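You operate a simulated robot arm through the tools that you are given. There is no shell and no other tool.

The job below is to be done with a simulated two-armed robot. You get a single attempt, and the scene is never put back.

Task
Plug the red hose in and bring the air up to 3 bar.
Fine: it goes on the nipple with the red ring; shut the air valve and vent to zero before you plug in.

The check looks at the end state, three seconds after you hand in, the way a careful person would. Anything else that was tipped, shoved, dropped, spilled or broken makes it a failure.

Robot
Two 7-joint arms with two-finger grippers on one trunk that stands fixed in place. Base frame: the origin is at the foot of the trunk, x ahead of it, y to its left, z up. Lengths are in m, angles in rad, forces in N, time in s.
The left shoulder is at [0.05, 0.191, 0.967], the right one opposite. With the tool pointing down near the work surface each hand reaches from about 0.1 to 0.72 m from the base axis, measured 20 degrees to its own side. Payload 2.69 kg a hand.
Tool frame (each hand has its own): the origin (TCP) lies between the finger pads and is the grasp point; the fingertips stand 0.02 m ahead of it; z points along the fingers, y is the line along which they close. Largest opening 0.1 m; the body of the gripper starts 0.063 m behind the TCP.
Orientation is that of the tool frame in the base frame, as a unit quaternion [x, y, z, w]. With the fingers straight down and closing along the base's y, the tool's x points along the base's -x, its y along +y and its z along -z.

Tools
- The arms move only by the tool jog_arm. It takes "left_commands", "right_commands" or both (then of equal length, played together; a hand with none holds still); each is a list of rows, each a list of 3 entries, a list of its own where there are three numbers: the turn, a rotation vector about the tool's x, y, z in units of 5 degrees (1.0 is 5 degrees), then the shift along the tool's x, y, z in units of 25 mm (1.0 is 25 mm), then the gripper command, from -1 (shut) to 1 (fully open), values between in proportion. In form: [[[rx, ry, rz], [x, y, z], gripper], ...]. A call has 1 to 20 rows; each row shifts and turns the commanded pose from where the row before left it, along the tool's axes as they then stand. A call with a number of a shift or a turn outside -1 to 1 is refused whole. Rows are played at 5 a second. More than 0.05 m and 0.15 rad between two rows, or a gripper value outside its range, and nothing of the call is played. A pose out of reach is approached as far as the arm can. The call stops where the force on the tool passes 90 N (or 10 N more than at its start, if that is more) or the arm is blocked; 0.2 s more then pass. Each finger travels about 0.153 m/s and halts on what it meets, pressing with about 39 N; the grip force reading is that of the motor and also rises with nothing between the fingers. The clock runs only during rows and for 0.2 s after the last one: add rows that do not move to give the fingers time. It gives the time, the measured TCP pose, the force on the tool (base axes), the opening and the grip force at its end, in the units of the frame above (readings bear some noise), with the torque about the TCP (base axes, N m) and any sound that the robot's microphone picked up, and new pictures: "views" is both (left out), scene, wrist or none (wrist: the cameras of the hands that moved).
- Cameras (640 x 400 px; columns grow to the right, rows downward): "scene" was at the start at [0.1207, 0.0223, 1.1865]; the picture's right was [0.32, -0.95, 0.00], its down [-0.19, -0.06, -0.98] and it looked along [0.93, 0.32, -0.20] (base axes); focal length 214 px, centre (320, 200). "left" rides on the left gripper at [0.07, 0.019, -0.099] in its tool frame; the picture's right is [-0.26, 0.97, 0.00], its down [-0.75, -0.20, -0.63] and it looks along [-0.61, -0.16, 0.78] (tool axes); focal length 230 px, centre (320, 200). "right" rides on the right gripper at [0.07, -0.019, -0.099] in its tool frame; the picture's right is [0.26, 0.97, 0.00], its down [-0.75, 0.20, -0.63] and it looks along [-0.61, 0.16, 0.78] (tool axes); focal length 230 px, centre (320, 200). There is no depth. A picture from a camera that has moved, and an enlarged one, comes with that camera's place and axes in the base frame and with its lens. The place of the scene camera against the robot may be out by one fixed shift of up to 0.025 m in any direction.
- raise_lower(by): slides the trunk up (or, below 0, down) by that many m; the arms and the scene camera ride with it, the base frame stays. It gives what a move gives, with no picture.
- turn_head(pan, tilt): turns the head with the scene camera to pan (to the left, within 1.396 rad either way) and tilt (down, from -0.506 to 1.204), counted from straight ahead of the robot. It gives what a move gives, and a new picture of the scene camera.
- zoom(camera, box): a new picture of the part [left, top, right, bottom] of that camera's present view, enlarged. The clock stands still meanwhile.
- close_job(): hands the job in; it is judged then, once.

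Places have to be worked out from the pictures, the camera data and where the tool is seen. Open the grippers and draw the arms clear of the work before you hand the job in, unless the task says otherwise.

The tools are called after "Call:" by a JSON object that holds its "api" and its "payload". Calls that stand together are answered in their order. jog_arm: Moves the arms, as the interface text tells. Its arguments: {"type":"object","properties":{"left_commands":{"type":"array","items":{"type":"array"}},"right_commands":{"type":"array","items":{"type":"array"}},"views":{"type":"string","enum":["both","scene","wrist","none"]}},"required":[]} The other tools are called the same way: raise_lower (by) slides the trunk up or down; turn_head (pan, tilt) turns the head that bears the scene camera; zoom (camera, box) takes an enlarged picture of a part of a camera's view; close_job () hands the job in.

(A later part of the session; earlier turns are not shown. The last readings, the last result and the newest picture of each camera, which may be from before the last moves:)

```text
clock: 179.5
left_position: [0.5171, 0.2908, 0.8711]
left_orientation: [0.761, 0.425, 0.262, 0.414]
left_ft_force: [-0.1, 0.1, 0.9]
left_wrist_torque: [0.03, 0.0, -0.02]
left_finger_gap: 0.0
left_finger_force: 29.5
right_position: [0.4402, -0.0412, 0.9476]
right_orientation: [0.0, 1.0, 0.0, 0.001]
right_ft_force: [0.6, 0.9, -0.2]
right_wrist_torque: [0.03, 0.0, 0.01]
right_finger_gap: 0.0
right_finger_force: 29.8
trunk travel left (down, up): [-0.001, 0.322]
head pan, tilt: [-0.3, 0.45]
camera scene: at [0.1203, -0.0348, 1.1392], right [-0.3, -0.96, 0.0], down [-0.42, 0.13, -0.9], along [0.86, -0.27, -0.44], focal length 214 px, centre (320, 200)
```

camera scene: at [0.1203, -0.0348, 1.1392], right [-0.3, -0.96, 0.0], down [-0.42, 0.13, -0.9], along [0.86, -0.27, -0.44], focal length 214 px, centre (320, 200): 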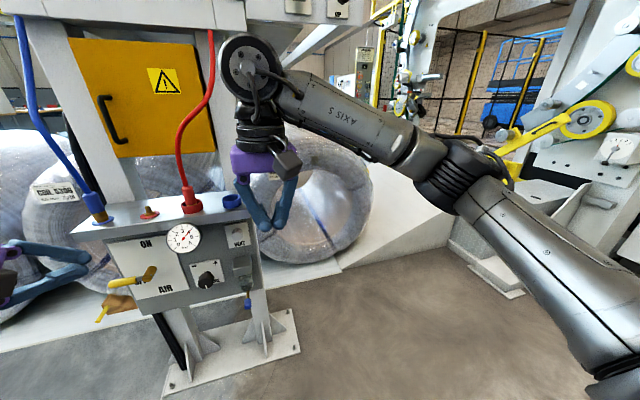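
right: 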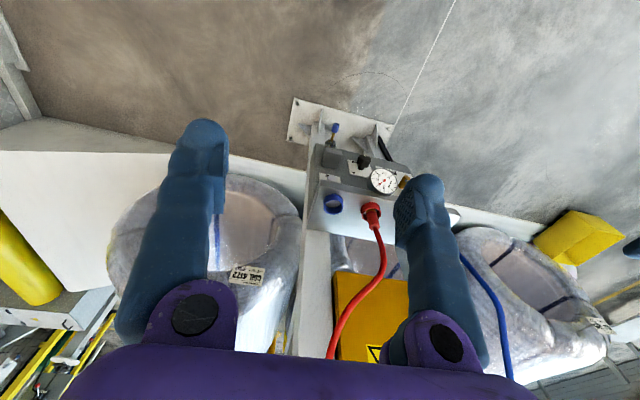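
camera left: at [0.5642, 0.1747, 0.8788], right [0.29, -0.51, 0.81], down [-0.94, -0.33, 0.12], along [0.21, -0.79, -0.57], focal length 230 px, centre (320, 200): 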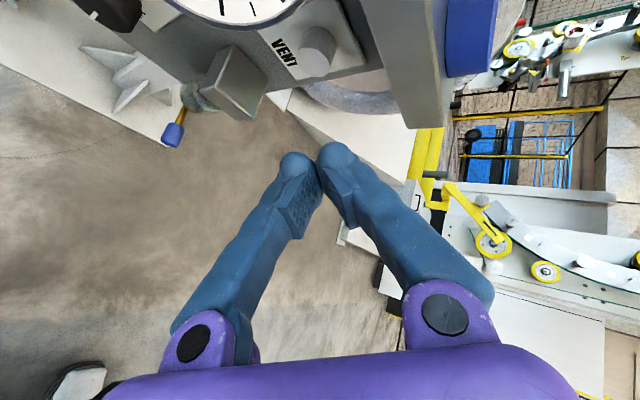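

The right arm goes inward to y = −0.04 with no complaint, and its elbow sits lower and outward. It's the better arm for VENT. I'll pitch it forward here.

Call:
{"api": "jog_arm", "payload": {"right_commands": [[[0, -1, 0], [0, 0, 0], -1], [[0, -1, 0], [0, 0, 0], -1], [[0, -1, 0], [0, 0, 0], -1], [[0, -1, 0], [0, 0, 0], -1], [[0, -1, 0], [0, 0, 0], -1], [[0, -1, 0], [0, 0, 0], -1], [[0, -1, 0], [0, 0, 0], -1], [[0, -1, 0], [0, 0, 0], -1], [[0, -1, 0], [0, 0, 0], -1], [[0, -1, 0], [0, 0, 0], -1], [[0, -1, 0], [0, 0, 0], -1], [[0, -1, 0], [0, 0, 0], -1], [[0, 0, 0], [0, 0, 0], -1]], "views": "both"}}

```text
clock: 182.3
left_position: [0.5176, 0.2895, 0.872]
left_orientation: [0.76, 0.425, 0.263, 0.414]
left_ft_force: [0.1, -0.1, -1.1]
left_wrist_torque: [-0.06, 0.03, 0.0]
left_finger_gap: 0.0
left_finger_force: 29.9
right_position: [0.4418, -0.04, 0.9488]
right_orientation: [0.002, 0.865, 0.0, 0.501]
right_ft_force: [0.0, 1.1, -0.1]
right_wrist_torque: [0.02, -0.01, 0.0]
right_finger_gap: 0.0
right_finger_force: 29.7
trunk travel left (down, up): [-0.001, 0.322]
head pan, tilt: [-0.3, 0.45]
camera scene: at [0.1203, -0.0349, 1.1392], right [-0.3, -0.96, 0.0], down [-0.42, 0.13, -0.9], along [0.86, -0.27, -0.44], focal length 214 px, centre (320, 200)
camera right: at [0.32, -0.0588, 0.9387], right [-0.13, 0.97, -0.22], down [-0.17, 0.2, 0.96], along [0.98, 0.16, 0.14], focal length 230 px, centre (320, 200)
```

scene: 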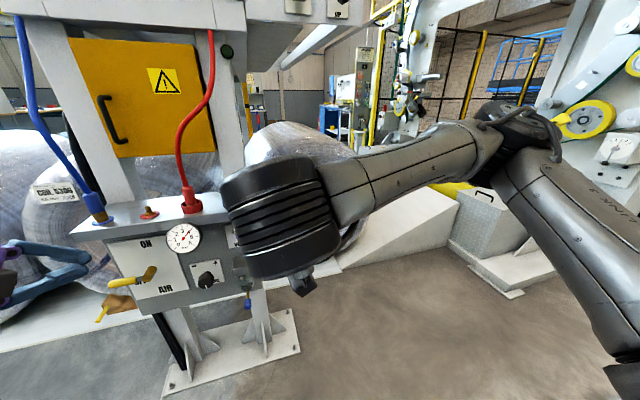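
right: 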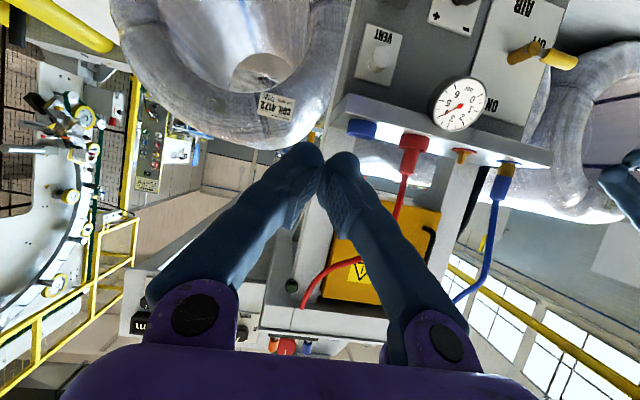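

No complaint at 60°. I'll move toward the front of the vent.

Call:
{"api": "jog_arm", "payload": {"right_commands": [[[0, 0, 0], [0.382, 0.311, 0.929], -1], [[0, 0, 0], [0.382, 0.311, 0.929], -1], [[0, 0, 0], [0.382, 0.311, 0.929], -1], [[0, 0, 0], [0.382, 0.311, 0.929], -1], [[0, 0, 0], [0.382, 0.311, 0.929], -1], [[0, 0, 0], [0.382, 0.311, 0.929], -1], [[0, 0, 0], [0.382, 0.311, 0.929], -1], [[0, 0, 0], [0.382, 0.311, 0.929], -1], [[0, 0, 0], [0, 0, 0], -1]], "views": "both"}}

```text
clock: 184.3
left_position: [0.5173, 0.2904, 0.8725]
left_orientation: [0.761, 0.424, 0.263, 0.415]
left_ft_force: [-0.1, 0.2, -0.6]
left_wrist_torque: [-0.01, 0.02, 0.02]
left_finger_gap: 0.0
left_finger_force: 29.8
right_position: [0.5644, 0.021, 0.7898]
right_orientation: [0.0, 0.866, 0.002, 0.501]
right_ft_force: [-0.8, 0.2, 0.8]
right_wrist_torque: [0.02, -0.02, -0.02]
right_finger_gap: 0.0
right_finger_force: 28.9
trunk travel left (down, up): [-0.001, 0.322]
head pan, tilt: [-0.3, 0.45]
camera scene: at [0.1204, -0.0349, 1.1392], right [-0.3, -0.96, 0.0], down [-0.42, 0.13, -0.9], along [0.86, -0.27, -0.44], focal length 214 px, centre (320, 200)
camera right: at [0.4435, 0.0031, 0.7806], right [-0.13, 0.97, -0.22], down [-0.17, 0.2, 0.96], along [0.98, 0.16, 0.14], focal length 230 px, centre (320, 200)
```

scene: 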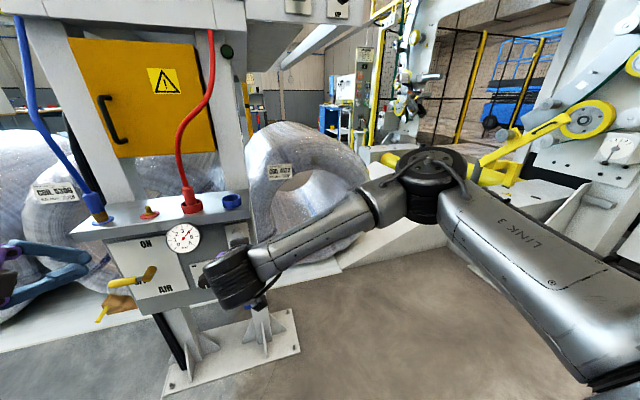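
right: 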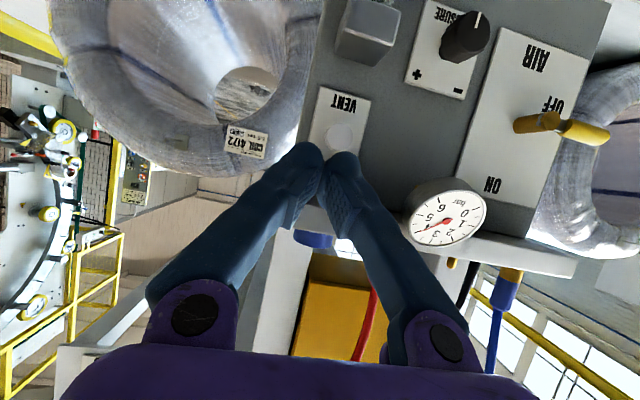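

The right arm reaches this area easily, and the VENT button is right ahead. I'll flatten slightly and approach to about 2 cm in front of the button.

Call:
{"api": "jog_arm", "payload": {"right_commands": [[[0, -1, 0], [0, 0, 0], -1], [[0, -1, 0], [0, 0, 0], -1], [[0, 0, 0], [0.004, 0.14, 0.867], -1], [[0, 0, 0], [0.004, 0.14, 0.867], -1], [[0, 0, 0], [0.004, 0.14, 0.867], -1], [[0, 0, 0], [0.004, 0.14, 0.867], -1], [[0, 0, 0], [0.004, 0.14, 0.867], -1], [[0, 0, 0], [0, 0, 0], -1]], "views": "both"}}

Call:
{"api": "zoom", "payload": {"camera": "right", "box": [220, 40, 460, 190]}}

```text
clock: 186.1
left_position: [0.5174, 0.2889, 0.8724]
left_orientation: [0.761, 0.425, 0.262, 0.414]
left_ft_force: [-0.1, 0.9, 0.6]
left_wrist_torque: [0.02, -0.02, 0.0]
left_finger_gap: 0.0001
left_finger_force: 29.6
right_position: [0.6665, 0.0376, 0.7512]
right_orientation: [0.001, 0.818, 0.0, 0.575]
right_ft_force: [-0.3, 0.9, -1.0]
right_wrist_torque: [-0.05, -0.01, -0.05]
right_finger_gap: 0.0
right_finger_force: 29.4
trunk travel left (down, up): [-0.001, 0.322]
head pan, tilt: [-0.3, 0.45]
camera scene: at [0.1204, -0.0349, 1.1392], right [-0.3, -0.96, 0.0], down [-0.42, 0.13, -0.9], along [0.86, -0.27, -0.44], focal length 214 px, centre (320, 200)
camera right: at [0.5496, 0.0205, 0.7212], right [-0.09, 0.97, -0.24], down [-0.34, 0.2, 0.92], along [0.94, 0.16, 0.31], focal length 230 px, centre (320, 200)
```

scene: 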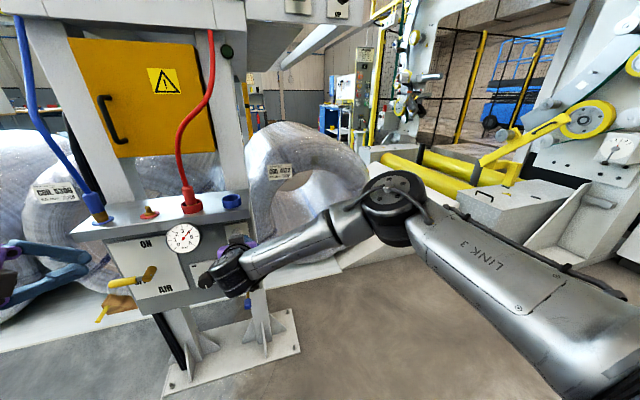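
right: 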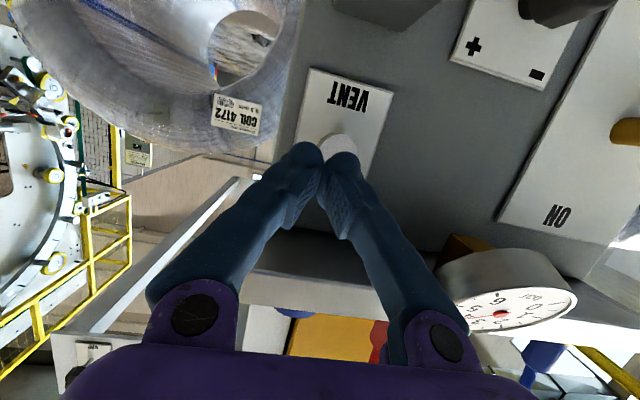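

```text
2.67 times, centred on (340, 115) of right
camera zoom: at [0.5496, 0.0205, 0.7212], right [-0.09, 0.97, -0.24], down [-0.34, 0.2, 0.92], along [0.94, 0.16, 0.31], focal length 614 px, centre (267, 427)
```

zoom: 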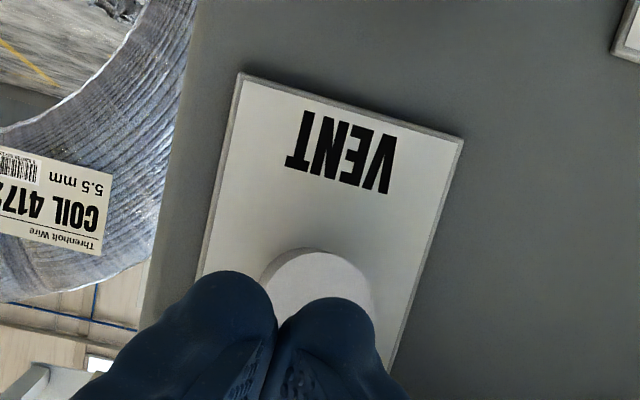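

The button centre is at about (0.727, 0.054, 0.737). I'll line up and press slowly, then hold while watching the gauge.

Call:
{"api": "jog_arm", "payload": {"right_commands": [[[0, 0, 0], [-0.154, 0.149, 0.64], -1], [[0, 0, 0], [-0.154, 0.149, 0.64], -1], [[0, 0, 0], [-0.1, 0.1, 0.3], -1], [[0, 0, 0], [-0.05, 0.05, 0.2], -1], [[0, 0, 0], [0, 0, 0], -1]], "views": "both"}}

Call:
{"api": "zoom", "payload": {"camera": "scene", "box": [120, 190, 280, 290]}}

```text
clock: 187.3
left_position: [0.5166, 0.2899, 0.871]
left_orientation: [0.761, 0.425, 0.263, 0.413]
left_ft_force: [-0.1, 0.4, -0.4]
left_wrist_torque: [0.01, -0.01, 0.0]
left_finger_gap: 0.0
left_finger_force: 29.5
right_position: [0.7116, 0.0505, 0.749]
right_orientation: [0.001, 0.819, 0.0, 0.574]
right_ft_force: [-3.4, -1.3, 1.4]
right_wrist_torque: [0.01, -0.04, -0.06]
right_finger_gap: 0.0059
right_finger_force: 29.5
trunk travel left (down, up): [-0.001, 0.322]
head pan, tilt: [-0.3, 0.45]
heard: click
camera scene: at [0.12, -0.035, 1.1392], right [-0.3, -0.96, 0.0], down [-0.42, 0.13, -0.9], along [0.86, -0.27, -0.43], focal length 214 px, centre (320, 200)
camera right: at [0.5942, 0.0322, 0.7174], right [-0.09, 0.97, -0.24], down [-0.34, 0.2, 0.92], along [0.94, 0.16, 0.31], focal length 230 px, centre (320, 200)
```

scene: 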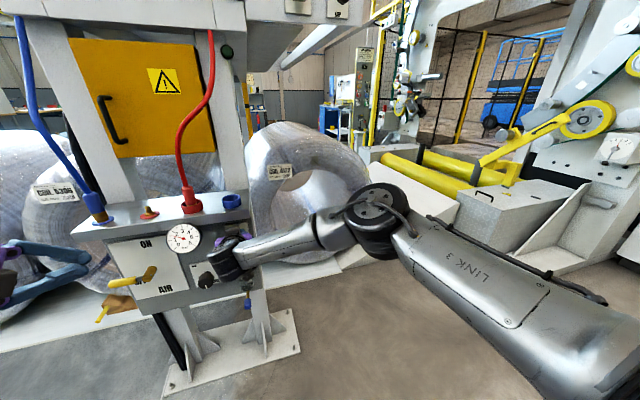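
right: 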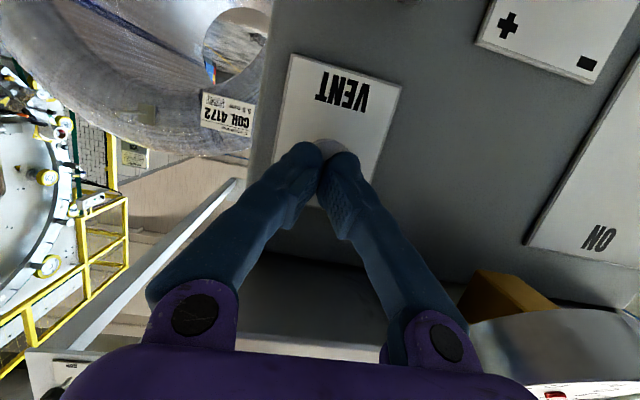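

```text
4.00 times, centred on (200, 240) of scene
camera zoom: at [0.12, -0.035, 1.1392], right [-0.3, -0.96, 0.0], down [-0.42, 0.13, -0.9], along [0.86, -0.27, -0.43], focal length 858 px, centre (800, 40)
```

zoom: 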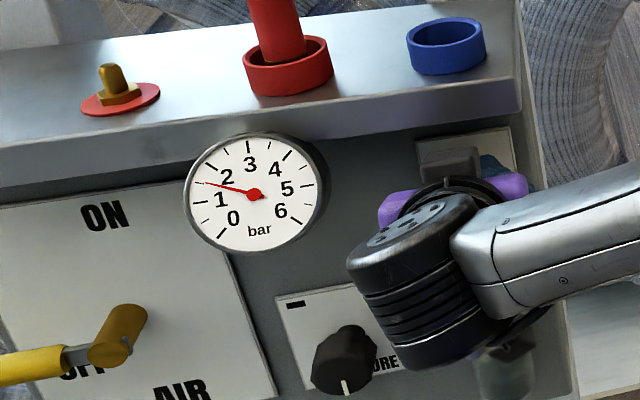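

I heard a click and the gauge is falling, now at about 1.6 bar. I'll hold the button.

Call:
{"api": "jog_arm", "payload": {"right_commands": [[[0, 0, 0], [0, 0, 0], -1], [[0, 0, 0], [0, 0, 0], -1], [[0, 0, 0], [0, 0, 0], -1], [[0, 0, 0], [0, 0, 0], -1], [[0, 0, 0], [0, 0, 0], -1], [[0, 0, 0], [0, 0, 0], -1], [[0, 0, 0], [0, 0, 0], -1], [[0, 0, 0], [0, 0, 0], -1], [[0, 0, 0], [0, 0, 0], -1], [[0, 0, 0], [0, 0, 0], -1], [[0, 0, 0], [0, 0, 0], -1], [[0, 0, 0], [0, 0, 0], -1], [[0, 0, 0], [0, 0, 0], -1], [[0, 0, 0], [0, 0, 0], -1], [[0, 0, 0], [0, 0, 0], -1]], "views": "none"}}

Call:
{"api": "zoom", "payload": {"camera": "scene", "box": [120, 190, 280, 290]}}

```text
clock: 190.5
left_position: [0.5166, 0.2893, 0.8717]
left_orientation: [0.761, 0.425, 0.261, 0.415]
left_ft_force: [-0.7, 1.0, -1.2]
left_wrist_torque: [0.0, 0.01, -0.03]
left_finger_gap: 0.0002
left_finger_force: 29.5
right_position: [0.7115, 0.0489, 0.7492]
right_orientation: [0.001, 0.819, 0.001, 0.574]
right_ft_force: [-3.2, 0.8, -0.4]
right_wrist_torque: [0.02, 0.01, 0.05]
right_finger_gap: 0.0061
right_finger_force: 29.0
trunk travel left (down, up): [-0.001, 0.322]
head pan, tilt: [-0.3, 0.45]
```

```text
4.00 times, centred on (200, 240) of scene
camera zoom: at [0.1201, -0.0349, 1.1392], right [-0.3, -0.96, 0.0], down [-0.42, 0.13, -0.9], along [0.86, -0.27, -0.43], focal length 858 px, centre (800, 40)
```

zoom: 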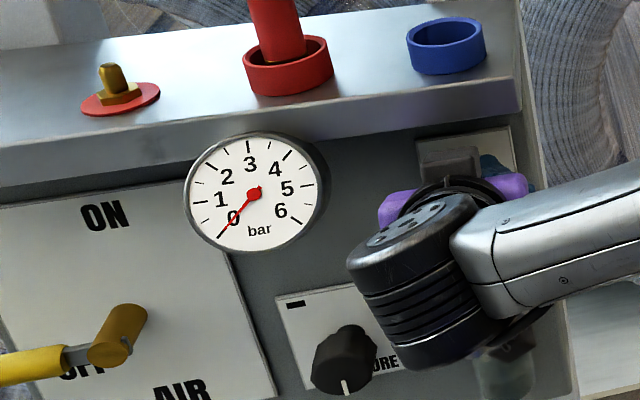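

The gauge is at 0. I'll release the button, draw the right hand back, and check that it stays at zero.

Call:
{"api": "jog_arm", "payload": {"right_commands": [[[0, 0, 0], [0.342, 0, -0.94], -1], [[0, 0, 0], [0.342, 0, -0.94], -1], [[0, 0, 0], [0.342, 0, -0.94], -1], [[0, 0, 0], [0.342, 0, -0.94], -1], [[0, 0, 0], [0.342, 0, -0.94], -1], [[0, 0, 0], [0.342, 0, -0.94], -1], [[0, 0, 0], [0, -1, -0.2], -1], [[0, 0, 0], [0, -1, -0.2], -1], [[0, 0, 0], [0, -1, -0.2], -1], [[0, 0, 0], [0, -1, -0.2], -1], [[0, 0, 0], [0, 0, 0], -1]], "views": "scene"}}

Call:
{"api": "zoom", "payload": {"camera": "scene", "box": [120, 190, 280, 290]}}

```text
clock: 192.9
left_position: [0.5174, 0.289, 0.8709]
left_orientation: [0.761, 0.425, 0.263, 0.414]
left_ft_force: [0.5, 0.4, 0.1]
left_wrist_torque: [0.01, 0.0, 0.0]
left_finger_gap: 0.0001
left_finger_force: 29.0
right_position: [0.5416, -0.0522, 0.755]
right_orientation: [0.002, 0.819, -0.001, 0.574]
right_ft_force: [0.0, -0.1, -0.3]
right_wrist_torque: [0.02, -0.01, 0.02]
right_finger_gap: 0.0
right_finger_force: 29.2
trunk travel left (down, up): [-0.001, 0.322]
head pan, tilt: [-0.3, 0.45]
camera scene: at [0.1203, -0.0351, 1.1392], right [-0.3, -0.96, 0.0], down [-0.42, 0.13, -0.9], along [0.86, -0.27, -0.44], focal length 214 px, centre (320, 200)
```

scene: 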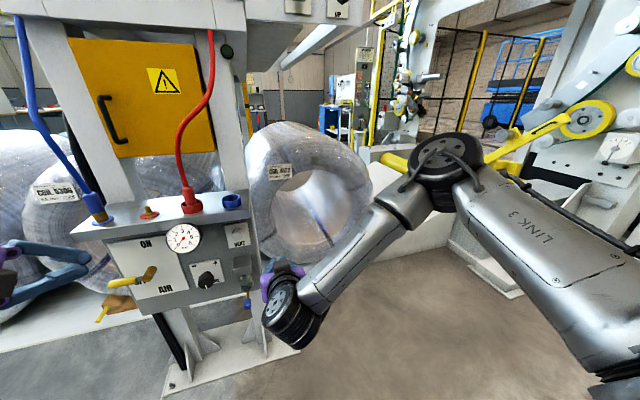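

```text
4.00 times, centred on (200, 240) of scene
camera zoom: at [0.1203, -0.0351, 1.1392], right [-0.3, -0.96, 0.0], down [-0.42, 0.13, -0.9], along [0.86, -0.27, -0.44], focal length 858 px, centre (800, 40)
```

zoom: 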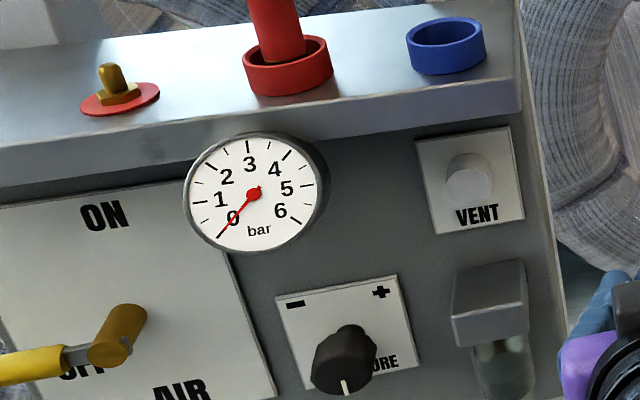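

The gauge stays at 0 with the valve shut. Now for the hose. The left arm suits the nipple, but I want it in its original roll-0 posture for a horizontal grip. I'll unwind it step by step, yaw first and then pitch to tool-down.

Call:
{"api": "jog_arm", "payload": {"left_commands": [[[0.049, 0.852, -0.521], [0, 0, 0], -1], [[0.049, 0.852, -0.521], [0, 0, 0], -1], [[0.049, 0.852, -0.521], [0, 0, 0], -1], [[0.049, 0.852, -0.521], [0, 0, 0], -1], [[0.049, 0.852, -0.521], [0, 0, 0], -1], [[0.049, 0.852, -0.521], [0, 0, 0], -1], [[0, 0, 0], [0.5, 0.85, -0.5], -1], [[0, 0, 0], [0.5, 0.85, -0.5], -1], [[0, 0, 0], [0.5, 0.85, -0.5], -1], [[0, 0, 0], [0.5, 0.85, -0.5], -1], [[0, 0, 0], [0.5, 0.85, -0.5], -1], [[0, 0, 0], [0.5, 0.85, -0.5], -1], [[0, 0, 0], [0, 0, 0], -1]], "views": "none"}}

```text
clock: 195.7
left_position: [0.5202, 0.3558, 1.024]
left_orientation: [0.626, 0.607, 0.36, 0.333]
left_ft_force: [-0.9, -0.1, 0.2]
left_wrist_torque: [0.01, 0.03, 0.06]
left_finger_gap: 0.0
left_finger_force: 29.4
right_position: [0.5422, -0.0514, 0.7548]
right_orientation: [0.0, 0.819, 0.001, 0.573]
right_ft_force: [-0.3, 0.0, -0.4]
right_wrist_torque: [0.0, 0.02, -0.01]
right_finger_gap: 0.0002
right_finger_force: 29.3
trunk travel left (down, up): [-0.001, 0.322]
head pan, tilt: [-0.3, 0.45]
```

Call:
{"api": "jog_arm", "payload": {"left_commands": [[[1, 0, 0], [0, 0, -0.3], -1], [[1, 0, 0], [0, 0, -0.3], -1], [[1, 0, 0], [0, 0, -0.3], -1], [[1, 0, 0], [0, 0, -0.3], -1], [[1, 0, 0], [0, 0, -0.3], -1], [[1, 0, 0], [0, 0, -0.3], -1], [[1, 0, 0], [0, 0, 0], -1], [[1, 0, 0], [0, 0, 0], -1], [[1, 0, 0], [0, 0, 0], -1], [[1, 0, 0], [0, 0, 0], -1], [[1, 0, 0], [0, 0, 0], -1], [[1, 0, 0], [0, 0, 0], -1], [[0, 0, 0], [0, 0, 0], -1]], "views": "none"}}

```text
clock: 198.5
left_position: [0.4896, 0.3571, 1.0544]
left_orientation: [0.708, 0.706, 0.008, -0.025]
left_ft_force: [-0.3, -0.8, 0.3]
left_wrist_torque: [0.02, 0.0, 0.02]
left_finger_gap: 0.0
left_finger_force: 29.5
right_position: [0.5411, -0.0502, 0.7548]
right_orientation: [0.0, 0.819, 0.001, 0.574]
right_ft_force: [0.2, -0.8, -0.1]
right_wrist_torque: [-0.01, 0.01, 0.0]
right_finger_gap: 0.0
right_finger_force: 28.8
trunk travel left (down, up): [-0.001, 0.322]
head pan, tilt: [-0.3, 0.45]
```

Now I'll roll −90° back to roll 0 with the tool down, watching for complaints.

Call:
{"api": "jog_arm", "payload": {"left_commands": [[[0, 0, -1], [0, 0, 0], -1], [[0, 0, -1], [0, 0, 0], -1], [[0, 0, -1], [0, 0, 0], -1], [[0, 0, -1], [0, 0, 0], -1], [[0, 0, -1], [0, 0, 0], -1], [[0, 0, -1], [0, 0, 0], -1], [[0, 0, -1], [0, 0, 0], -1], [[0, 0, -1], [0, 0, 0], -1], [[0, 0, -1], [0, 0, 0], -1], [[0, 0, -1], [0, 0, 0], -1], [[0, 0, -1], [0, 0, 0], -1], [[0, 0, -1], [0, 0, 0], -1], [[0, 0, -1], [0, 0, 0], -1], [[0, 0, -1], [0, 0, 0], -1], [[0, 0, -1], [0, 0, 0], -1], [[0, 0, -1], [0, 0, 0], -1], [[0, 0, -1], [0, 0, 0], -1], [[0, 0, -1], [0, 0, 0], -1], [[0, 0, 0], [0, 0, 0], -1]], "views": "none"}}

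Call:
{"api": "turn_head", "payload": {"pan": 0.3, "tilt": 0.4}}

```text
clock: 202.5
left_position: [0.4891, 0.3571, 1.0546]
left_orientation: [0.0, 1.0, 0.024, -0.012]
left_ft_force: [0.3, 0.4, 0.3]
left_wrist_torque: [-0.03, 0.04, -0.01]
left_finger_gap: 0.0
left_finger_force: 28.8
right_position: [0.5414, -0.0503, 0.7541]
right_orientation: [0.0, 0.819, 0.001, 0.574]
right_ft_force: [0.3, 0.0, -0.7]
right_wrist_torque: [0.0, 0.0, -0.01]
right_finger_gap: 0.0002
right_finger_force: 28.8
trunk travel left (down, up): [-0.001, 0.322]
head pan, tilt: [-0.3, 0.45]
```

```text
clock: 203.5
left_position: [0.4892, 0.3558, 1.0539]
left_orientation: [0.002, 1.0, 0.024, -0.013]
left_ft_force: [-0.8, -0.2, -0.8]
left_wrist_torque: [-0.02, 0.03, 0.0]
left_finger_gap: 0.0002
left_finger_force: 29.1
right_position: [0.543, -0.0513, 0.7548]
right_orientation: [0.0, 0.819, 0.001, 0.574]
right_ft_force: [0.4, 0.1, -0.8]
right_wrist_torque: [-0.02, 0.01, 0.01]
right_finger_gap: 0.0
right_finger_force: 30.1
trunk travel left (down, up): [-0.001, 0.322]
head pan, tilt: [0.3, 0.4]
camera scene: at [0.121, 0.0196, 1.1438], right [0.29, -0.96, 0.0], down [-0.37, -0.11, -0.92], along [0.88, 0.27, -0.39], focal length 214 px, centre (320, 200)
```

scene: 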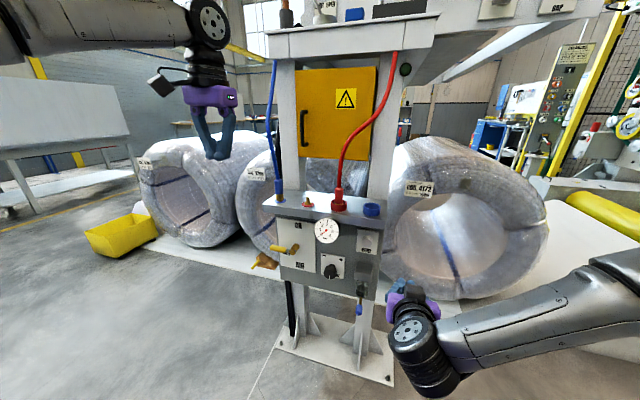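

The left hand is back at tool-down, roll 0, with a small tilt I'll correct. Next I'll pitch it forward 50° and move toward the space in front of the red hose at about z = 0.95.

Call:
{"api": "jog_arm", "payload": {"left_commands": [[[0.55, 0, 0], [0, 0, 0], 0], [[0, -1, 0], [0, -0.5, 0.2], 0], [[0, -1, 0], [0, -0.5, 0.2], 0], [[0, -1, 0], [0, -0.5, 0.2], 0], [[0, -1, 0], [0, -0.5, 0.2], 0], [[0, -1, 0], [0, -0.5, 0.2], 0], [[0, -1, 0], [0, -0.5, 0.2], 0], [[0, -1, 0], [0, -0.5, 0.2], 0], [[0, -1, 0], [0, -0.5, 0.2], 0], [[0, -1, 0], [0, -0.5, 0.2], 0], [[0, -1, 0], [0, -0.5, 0.2], 0], [[0, 0, 0], [0, 0, 0], 0]], "views": "both"}}

```text
clock: 206.1
left_position: [0.5072, 0.231, 1.0078]
left_orientation: [0.0, 0.911, -0.001, 0.413]
left_ft_force: [0.6, 0.3, -0.5]
left_wrist_torque: [-0.01, 0.04, -0.04]
left_finger_gap: 0.0498
left_finger_force: 0.1
right_position: [0.5433, -0.0516, 0.7534]
right_orientation: [0.001, 0.819, 0.001, 0.574]
right_ft_force: [-1.1, 0.6, 0.1]
right_wrist_torque: [-0.02, 0.02, 0.03]
right_finger_gap: 0.0003
right_finger_force: 29.3
trunk travel left (down, up): [-0.001, 0.322]
head pan, tilt: [0.3, 0.4]
camera scene: at [0.121, 0.0196, 1.1439], right [0.3, -0.96, 0.0], down [-0.37, -0.11, -0.92], along [0.88, 0.27, -0.39], focal length 214 px, centre (320, 200)
camera left: at [0.3848, 0.2482, 1.0212], right [0.17, 0.97, 0.19], down [0.02, -0.2, 0.98], along [0.98, -0.16, -0.06], focal length 230 px, centre (320, 200)
```

scene: 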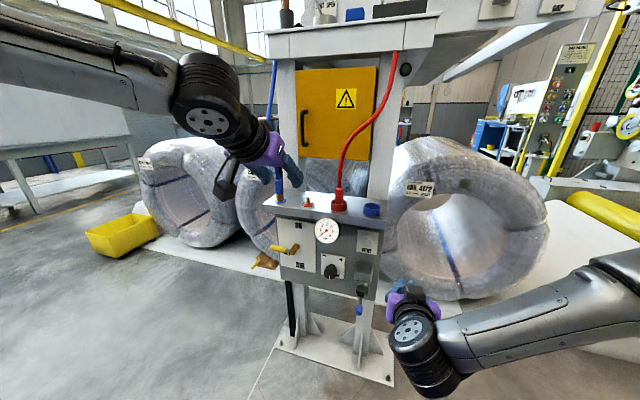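
left: 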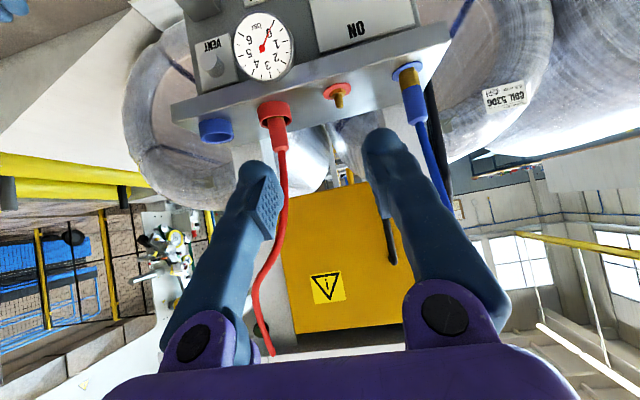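

The hose, cup and nipple are all visible. I'll zoom for measurement.

Call:
{"api": "zoom", "payload": {"camera": "left", "box": [180, 40, 440, 200]}}

```text
2.46 times, centred on (310, 120) of left
camera zoom: at [0.3848, 0.2482, 1.0212], right [0.17, 0.97, 0.19], down [0.02, -0.2, 0.98], along [0.98, -0.16, -0.06], focal length 566 px, centre (345, 397)
```

zoom: 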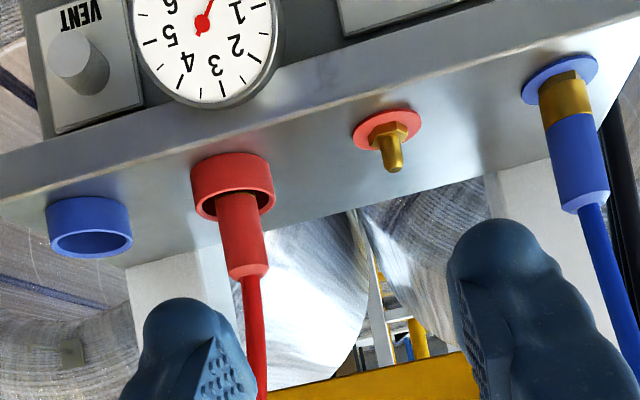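

From several views, the red fitting is at about (0.714, 0.150), with its body between z = 0.87 and 0.916. The red-ring nipple is at about (0.714, 0.250), base z ≈ 0.85 and tip ≈ 0.875. I'll approach the fitting with the fingers half open, stopping short.

Call:
{"api": "jog_arm", "payload": {"left_commands": [[[0, 0, 0], [-0.036, -0.463, 0.978], 0.1], [[0, 0, 0], [-0.036, -0.463, 0.978], 0.1], [[0, 0, 0], [-0.036, -0.463, 0.978], 0.1], [[0, 0, 0], [-0.036, -0.463, 0.978], 0.1], [[0, 0, 0], [-0.036, -0.463, 0.978], 0.1], [[0, 0, 0], [-0.036, -0.463, 0.978], 0.1], [[0, 0, 0], [0, 0, 0], 0.1]], "views": "both"}}

Call:
{"api": "zoom", "payload": {"camera": "left", "box": [200, 80, 440, 230]}}

```text
clock: 207.7
left_position: [0.6191, 0.1626, 0.9164]
left_orientation: [0.0, 0.911, 0.0, 0.413]
left_ft_force: [0.0, 0.9, -0.9]
left_wrist_torque: [0.0, -0.01, -0.03]
left_finger_gap: 0.0552
left_finger_force: 0.1
right_position: [0.5415, -0.0509, 0.7548]
right_orientation: [0.001, 0.818, 0.0, 0.575]
right_ft_force: [0.5, -0.6, 0.0]
right_wrist_torque: [0.01, 0.0, 0.03]
right_finger_gap: 0.0002
right_finger_force: 29.6
trunk travel left (down, up): [-0.001, 0.322]
head pan, tilt: [0.3, 0.4]
camera scene: at [0.1212, 0.0196, 1.1438], right [0.3, -0.96, 0.0], down [-0.37, -0.11, -0.92], along [0.88, 0.27, -0.39], focal length 214 px, centre (320, 200)
camera left: at [0.4975, 0.1804, 0.9293], right [0.17, 0.97, 0.19], down [0.02, -0.2, 0.98], along [0.98, -0.16, -0.06], focal length 230 px, centre (320, 200)
```

scene: 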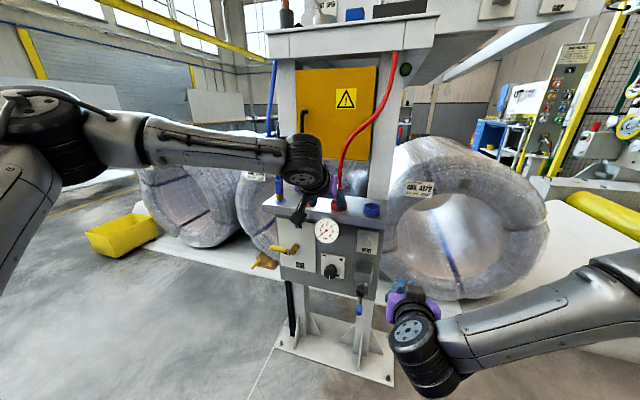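
left: 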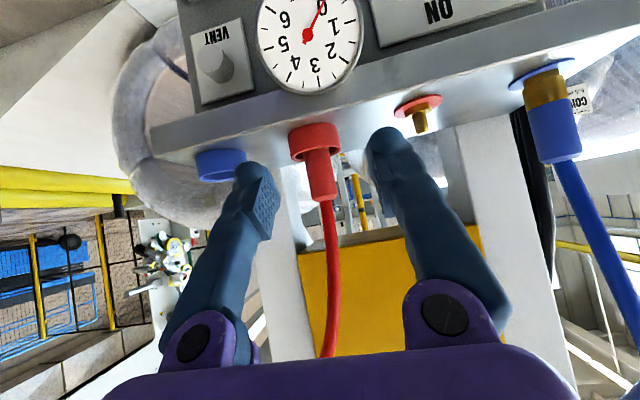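

```text
2.67 times, centred on (320, 155) of left
camera zoom: at [0.4975, 0.1804, 0.9293], right [0.17, 0.97, 0.19], down [0.02, -0.2, 0.98], along [0.98, -0.16, -0.06], focal length 614 px, centre (320, 320)
```

zoom: 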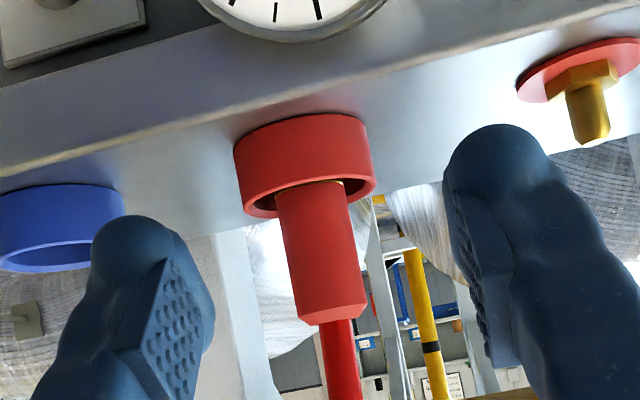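

The fingers straddle the fitting line nicely. I'll advance so the fitting sits between the pads at z ≈ 0.897, above the cup rim at about 0.871.

Call:
{"api": "jog_arm", "payload": {"left_commands": [[[0, 0, 0], [-0.479, -0.123, 0.842], 0.1], [[0, 0, 0], [-0.479, -0.123, 0.842], 0.1], [[0, 0, 0], [-0.479, -0.123, 0.842], 0.1], [[0, 0, 0], [-0.479, -0.123, 0.842], 0.1], [[0, 0, 0], [0, 0, 0], 0.1]], "views": "both"}}

Call:
{"api": "zoom", "payload": {"camera": "scene", "box": [260, 150, 420, 250]}}

```text
clock: 208.9
left_position: [0.6836, 0.1871, 0.899]
left_orientation: [0.0, 0.911, 0.0, 0.413]
left_ft_force: [0.1, -0.8, -0.8]
left_wrist_torque: [-0.02, 0.04, 0.0]
left_finger_gap: 0.0547
left_finger_force: 0.2
left hand out of reach, approached as far as the arm can: row 2, 3, 4
right_position: [0.5426, -0.0518, 0.7536]
right_orientation: [0.001, 0.819, 0.0, 0.574]
right_ft_force: [0.1, 0.9, 0.1]
right_wrist_torque: [0.04, 0.02, 0.0]
right_finger_gap: 0.0
right_finger_force: 29.6
trunk travel left (down, up): [-0.001, 0.322]
head pan, tilt: [0.3, 0.4]
camera scene: at [0.121, 0.0197, 1.1438], right [0.3, -0.96, 0.0], down [-0.37, -0.11, -0.92], along [0.88, 0.27, -0.39], focal length 214 px, centre (320, 200)
camera left: at [0.5621, 0.2053, 0.9119], right [0.17, 0.97, 0.19], down [0.02, -0.2, 0.98], along [0.98, -0.16, -0.06], focal length 230 px, centre (320, 200)
```

scene: 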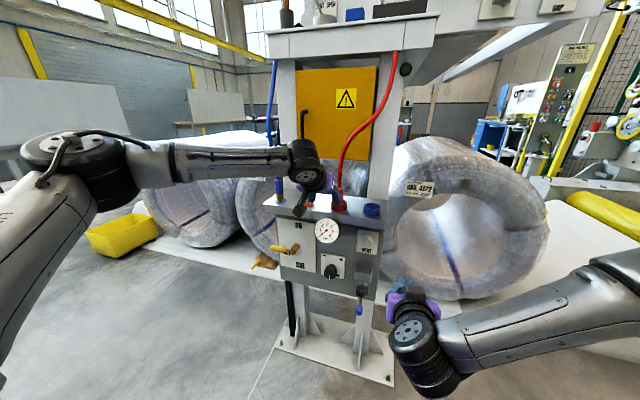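
left: 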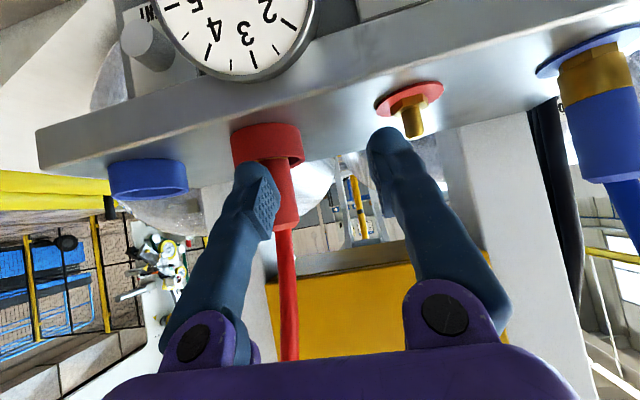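

```text
4.00 times, centred on (340, 200) of scene
camera zoom: at [0.121, 0.0197, 1.1438], right [0.3, -0.96, 0.0], down [-0.37, -0.11, -0.92], along [0.88, 0.27, -0.39], focal length 858 px, centre (240, 200)
```

zoom: 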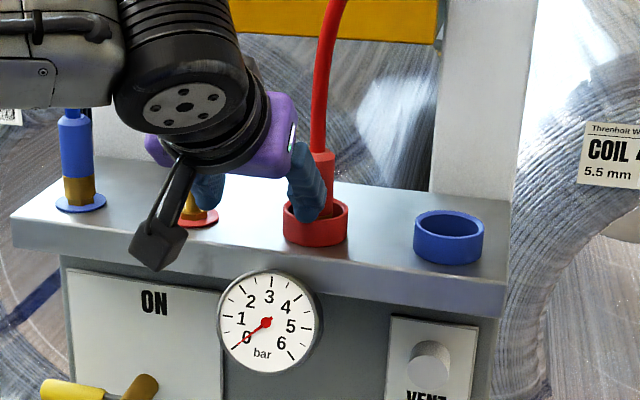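

The left arm hits its inward limit again; the fingers stopped short and touched nothing. The right arm has a better posture for this: its elbow heads straight forward. I'll back the left hand out and to the left, and use the right arm for the hose.

Call:
{"api": "jog_arm", "payload": {"left_commands": [[[0, 0, 0], [0.659, 0, -0.752], 0.1], [[0, 0, 0], [0.659, 0, -0.752], 0.1], [[0, 0, 0], [0.659, 0, -0.752], 0.1], [[0, 0, 0], [0.659, 0, -0.752], 0.1], [[0, 0, 0], [0.659, 0.5, -0.752], 0.1], [[0, 0, 0], [0.659, 1, -0.752], 0.1], [[0, 0, 0], [0, 1, 0], 0], [[0, 0, 0], [0, 1, 0], -0.5], [[0, 0, 0], [0, 1, 0], -1], [[0, 0, 0], [0, 1, 0], -1], [[0, 0, 0], [0, 1, 0], -1], [[0, 0, 0], [0, 1, 0], -1], [[0, 0, 0], [0, 1, 0], -1]], "views": "scene"}}

```text
clock: 211.7
left_position: [0.5334, 0.4015, 0.8998]
left_orientation: [0.0, 0.911, 0.001, 0.413]
left_ft_force: [-0.1, -0.3, 0.4]
left_wrist_torque: [0.01, 0.06, -0.02]
left_finger_gap: 0.0
left_finger_force: 29.9
right_position: [0.541, -0.0498, 0.7544]
right_orientation: [0.001, 0.819, 0.001, 0.574]
right_ft_force: [0.9, 0.2, 0.2]
right_wrist_torque: [0.03, -0.02, 0.01]
right_finger_gap: 0.0003
right_finger_force: 29.4
trunk travel left (down, up): [-0.001, 0.322]
head pan, tilt: [0.3, 0.4]
camera scene: at [0.121, 0.0197, 1.1439], right [0.3, -0.96, 0.0], down [-0.37, -0.12, -0.92], along [0.88, 0.27, -0.39], focal length 214 px, centre (320, 200)
```

scene: 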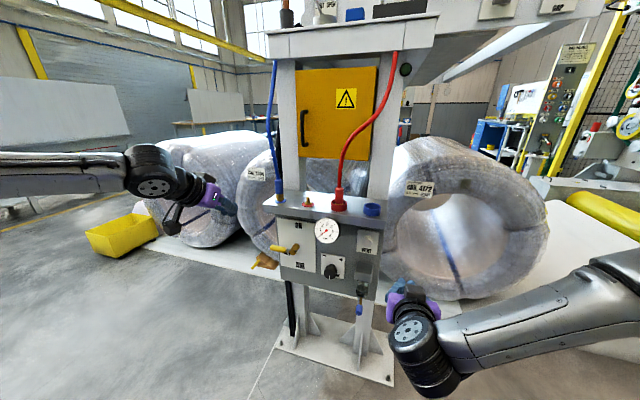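

Now the right hand: I'll raise it to z ≈ 0.95, pitch it to 50° and open the gripper partway, still well in front of the panel.

Call:
{"api": "jog_arm", "payload": {"right_commands": [[[0, 0, 0], [-0.94, 0, -0.342], -1], [[0, 0, 0], [-0.94, 0, -0.342], -1], [[0, 0, 0], [-0.94, 0, -0.342], -1], [[0, 0, 0], [-0.94, 0, -0.342], -1], [[0, 0, 0], [-0.94, 0, -0.342], -1], [[0, 0, 0], [-0.94, 0, -0.342], -1], [[0, 0, 0], [-0.94, 0, -0.342], -1], [[0, 0, 0], [-0.94, 0, -0.342], -1], [[0, 1, 0], [0, 0, 0], 0], [[0, 1, 0], [0, 0, 0], 0], [[0, 1, 0], [0, 0, 0], 0], [[0, 1, 0], [0, 0, 0], 0], [[0, 0, 0], [0, 1, 0], 0.1], [[0, 0, 0], [0, 1, 0], 0.1], [[0, 0, 0], [0, 1, 0], 0.1], [[0, 0, 0], [0, 1, 0], 0.1], [[0, 0, 0], [0, 0, 0], 0.1]], "views": "both"}}

```text
clock: 215.3
left_position: [0.5324, 0.4016, 0.9002]
left_orientation: [0.001, 0.911, -0.001, 0.412]
left_ft_force: [-0.7, 0.0, 0.5]
left_wrist_torque: [0.0, 0.0, -0.02]
left_finger_gap: 0.0
left_finger_force: 29.5
right_position: [0.5414, 0.0494, 0.9553]
right_orientation: [0.001, 0.906, 0.0, 0.423]
right_ft_force: [0.9, -0.2, 0.0]
right_wrist_torque: [0.01, 0.0, -0.03]
right_finger_gap: 0.0551
right_finger_force: 0.1
trunk travel left (down, up): [-0.001, 0.322]
head pan, tilt: [0.3, 0.4]
camera scene: at [0.121, 0.0198, 1.1439], right [0.3, -0.96, 0.0], down [-0.37, -0.12, -0.92], along [0.88, 0.27, -0.39], focal length 214 px, centre (320, 200)
camera right: at [0.42, 0.0315, 0.9664], right [-0.16, 0.97, -0.2], down [0.0, 0.2, 0.98], along [0.99, 0.16, -0.03], focal length 230 px, centre (320, 200)
```

scene: 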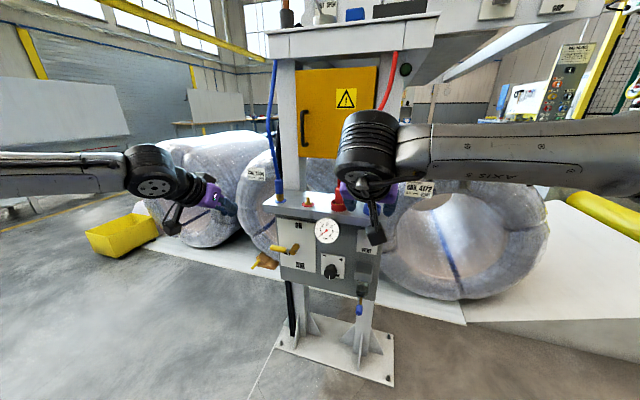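
right: 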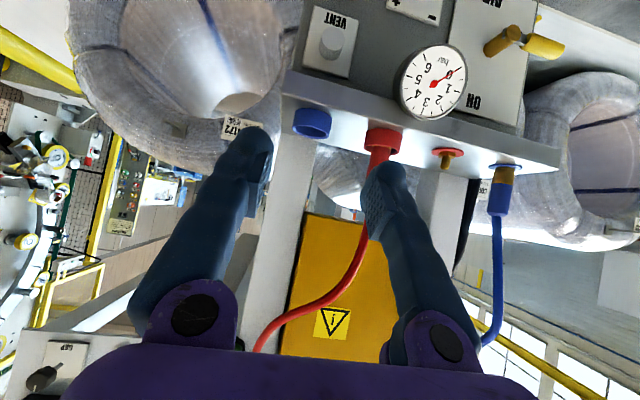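

I'll check the right arm's reach toward the nipple in free space, yawing left as it moves across.

Call:
{"api": "jog_arm", "payload": {"right_commands": [[[-0.766, 0, -0.643], [0, 0.8, 0], 0.1], [[-0.766, 0, -0.643], [0, 0.8, 0], 0.1], [[-0.766, 0, -0.643], [0, 0.8, 0], 0.1], [[-0.766, 0, -0.643], [0, 0.8, 0], 0.1], [[0, 0, 0], [0, 0.9, 0.3], 0.1], [[0, 0, 0], [0, 0.9, 0.3], 0.1], [[0, 0, 0], [0, 0.9, 0.3], 0.1], [[0, 0, 0], [0, 0, 0], 0.1]], "views": "both"}}

```text
clock: 217.1
left_position: [0.533, 0.4018, 0.8995]
left_orientation: [0.001, 0.911, -0.001, 0.412]
left_ft_force: [0.1, 0.0, 0.4]
left_wrist_torque: [0.0, 0.01, 0.02]
left_finger_gap: 0.0
left_finger_force: 29.6
right_position: [0.5232, 0.1995, 0.9398]
right_orientation: [-0.157, 0.892, 0.074, 0.416]
right_ft_force: [0.1, 0.4, -0.1]
right_wrist_torque: [-0.02, 0.01, -0.02]
right_finger_gap: 0.055
right_finger_force: 0.0
trunk travel left (down, up): [-0.001, 0.322]
head pan, tilt: [0.3, 0.4]
camera scene: at [0.121, 0.0198, 1.1439], right [0.3, -0.96, 0.0], down [-0.37, -0.12, -0.92], along [0.88, 0.27, -0.39], focal length 214 px, centre (320, 200)
camera right: at [0.4157, 0.1404, 0.9511], right [-0.48, 0.85, -0.2], down [-0.07, 0.19, 0.98], along [0.87, 0.49, -0.03], focal length 230 px, centre (320, 200)
```

scene: 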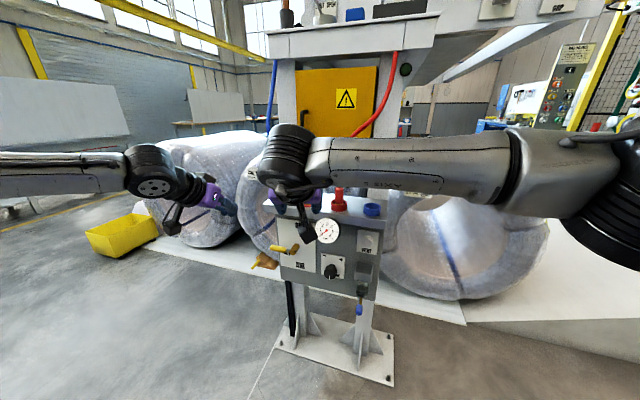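
right: 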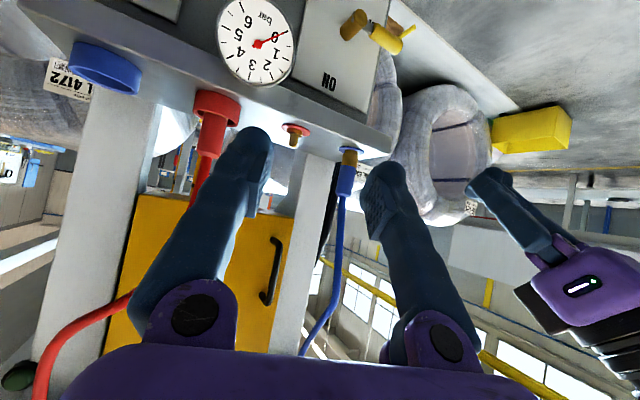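

No complaints. I'll go forward above the lid near the nipple line, at z ≈ 0.95.

Call:
{"api": "jog_arm", "payload": {"right_commands": [[[0, 0, 0], [-0.776, -0.15, 0.8], 0.1], [[0, 0, 0], [-0.776, -0.15, 0.8], 0.1], [[0, 0, 0], [-0.776, -0.15, 0.8], 0.1], [[0, 0, 0], [-0.776, -0.15, 0.8], 0.1], [[0, 0, 0], [-0.776, -0.15, 0.8], 0.1], [[0, 0, 0], [0, 0, 0], 0.1]], "views": "both"}}

```text
clock: 218.5
left_position: [0.533, 0.3994, 0.8995]
left_orientation: [0.0, 0.911, 0.0, 0.413]
left_ft_force: [-0.2, 0.0, 0.5]
left_wrist_torque: [-0.01, 0.0, 0.01]
left_finger_gap: 0.0001
left_finger_force: 29.0
right_position: [0.6557, 0.2089, 0.9377]
right_orientation: [-0.157, 0.892, 0.074, 0.417]
right_ft_force: [-0.4, 0.1, -0.9]
right_wrist_torque: [-0.02, 0.0, 0.0]
right_finger_gap: 0.0547
right_finger_force: 0.0
right hand out of reach, approached as far as the arm can: row 4, 5
trunk travel left (down, up): [-0.001, 0.322]
head pan, tilt: [0.3, 0.4]
camera scene: at [0.1209, 0.0196, 1.1439], right [0.3, -0.96, 0.0], down [-0.37, -0.11, -0.92], along [0.88, 0.27, -0.39], focal length 214 px, centre (320, 200)
camera right: at [0.5481, 0.1502, 0.9482], right [-0.48, 0.85, -0.2], down [-0.07, 0.19, 0.98], along [0.87, 0.49, -0.03], focal length 230 px, centre (320, 200)
```

scene: 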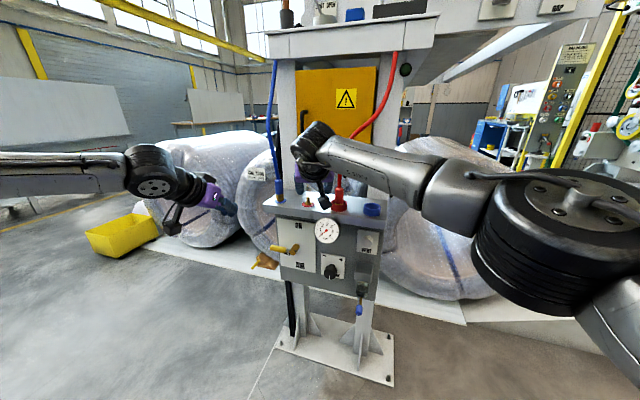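
right: 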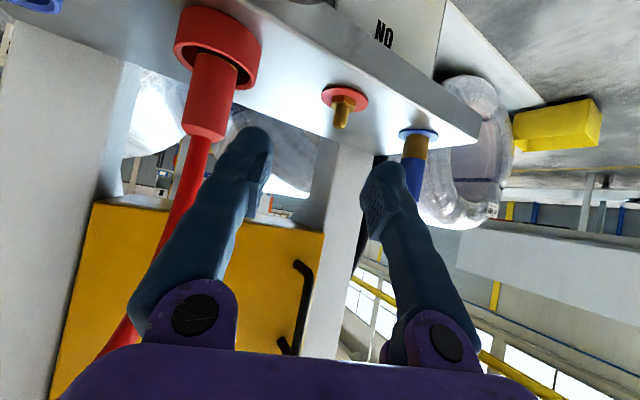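

The right arm runs out of reach just short of the nipple. The left arm seems to be in a flipped shoulder posture, with its base joint against a stop. If I swing its elbow up over the shoulder, it should come out on the good side. First I'll clear the right hand away to its own side.

Call:
{"api": "jog_arm", "payload": {"right_commands": [[[0, 0, 0], [0.604, 0.342, -0.72], 0.1], [[0, 0, 0], [0.604, 0.342, -0.72], 0.1], [[0, 0, 0], [0.604, 0.342, -0.72], 0.1], [[0, 0, 0], [0.604, 0.342, -0.72], 0.1], [[0, 0, 0], [0.604, 0.342, -0.72], 0.1], [[0, 0, 0], [0.604, 0.342, -0.72], 0.1], [[0, 0, 0], [0.22, -0.94, -0.262], 0.1], [[0, 0, 0], [0.22, -0.94, -0.262], 0.1], [[0, 0, 0], [0.22, -0.94, -0.262], 0.1], [[0, 0, 0], [0.22, -0.94, -0.262], 0.1], [[0, 0, 0], [0.22, -0.94, -0.262], 0.1], [[0, 0, 0], [0.22, -0.94, -0.262], 0.1], [[0, 0, 0], [0.22, -0.94, -0.262], 0.1], [[0, 0, 0], [0.22, -0.94, -0.262], 0.1], [[0, 0, 0], [0.22, -0.94, -0.262], 0.1], [[0, 0, 0], [0.22, -0.94, -0.262], 0.1], [[0, 0, 0], [0.22, -0.94, -0.262], 0.1], [[0, 0, 0], [0.22, -0.94, -0.262], 0.1], [[0, 0, 0], [0.22, -0.94, -0.262], 0.1], [[0, 0, 0], [0.22, -0.94, -0.262], 0.1]], "views": "none"}}

Call:
{"api": "turn_head", "payload": {"pan": 0.9, "tilt": 0.3}}

```text
clock: 222.7
left_position: [0.5327, 0.4017, 0.9]
left_orientation: [0.0, 0.911, 0.0, 0.413]
left_ft_force: [-0.3, 0.0, 0.1]
left_wrist_torque: [-0.01, 0.01, 0.0]
left_finger_gap: 0.0
left_finger_force: 29.7
right_position: [0.5057, -0.1412, 0.9373]
right_orientation: [-0.156, 0.892, 0.074, 0.417]
right_ft_force: [0.0, 0.3, 0.8]
right_wrist_torque: [0.0, -0.01, -0.02]
right_finger_gap: 0.0547
right_finger_force: 0.1
trunk travel left (down, up): [-0.001, 0.322]
head pan, tilt: [0.3, 0.4]
```

```text
clock: 223.7
left_position: [0.5334, 0.4005, 0.9008]
left_orientation: [0.001, 0.911, -0.001, 0.412]
left_ft_force: [-0.7, -0.7, 0.0]
left_wrist_torque: [-0.02, -0.02, -0.01]
left_finger_gap: 0.0002
left_finger_force: 29.3
right_position: [0.505, -0.1413, 0.9366]
right_orientation: [-0.156, 0.893, 0.073, 0.416]
right_ft_force: [0.7, 0.6, 1.1]
right_wrist_torque: [-0.01, 0.01, 0.01]
right_finger_gap: 0.055
right_finger_force: 0.0
trunk travel left (down, up): [-0.001, 0.322]
head pan, tilt: [0.901, 0.3]
camera scene: at [0.0906, 0.0654, 1.1531], right [0.78, -0.62, 0.0], down [-0.18, -0.23, -0.96], along [0.59, 0.75, -0.3], focal length 214 px, centre (320, 200)
```

scene: 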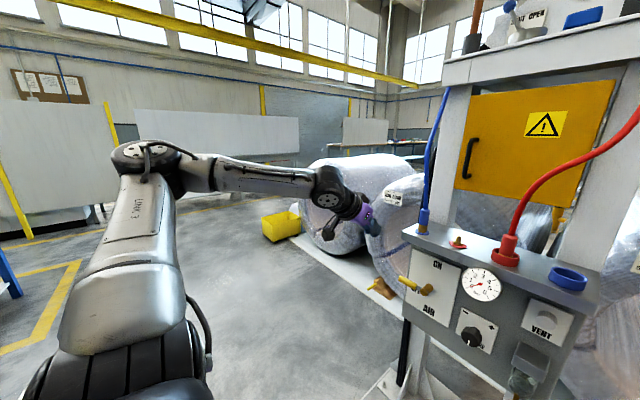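

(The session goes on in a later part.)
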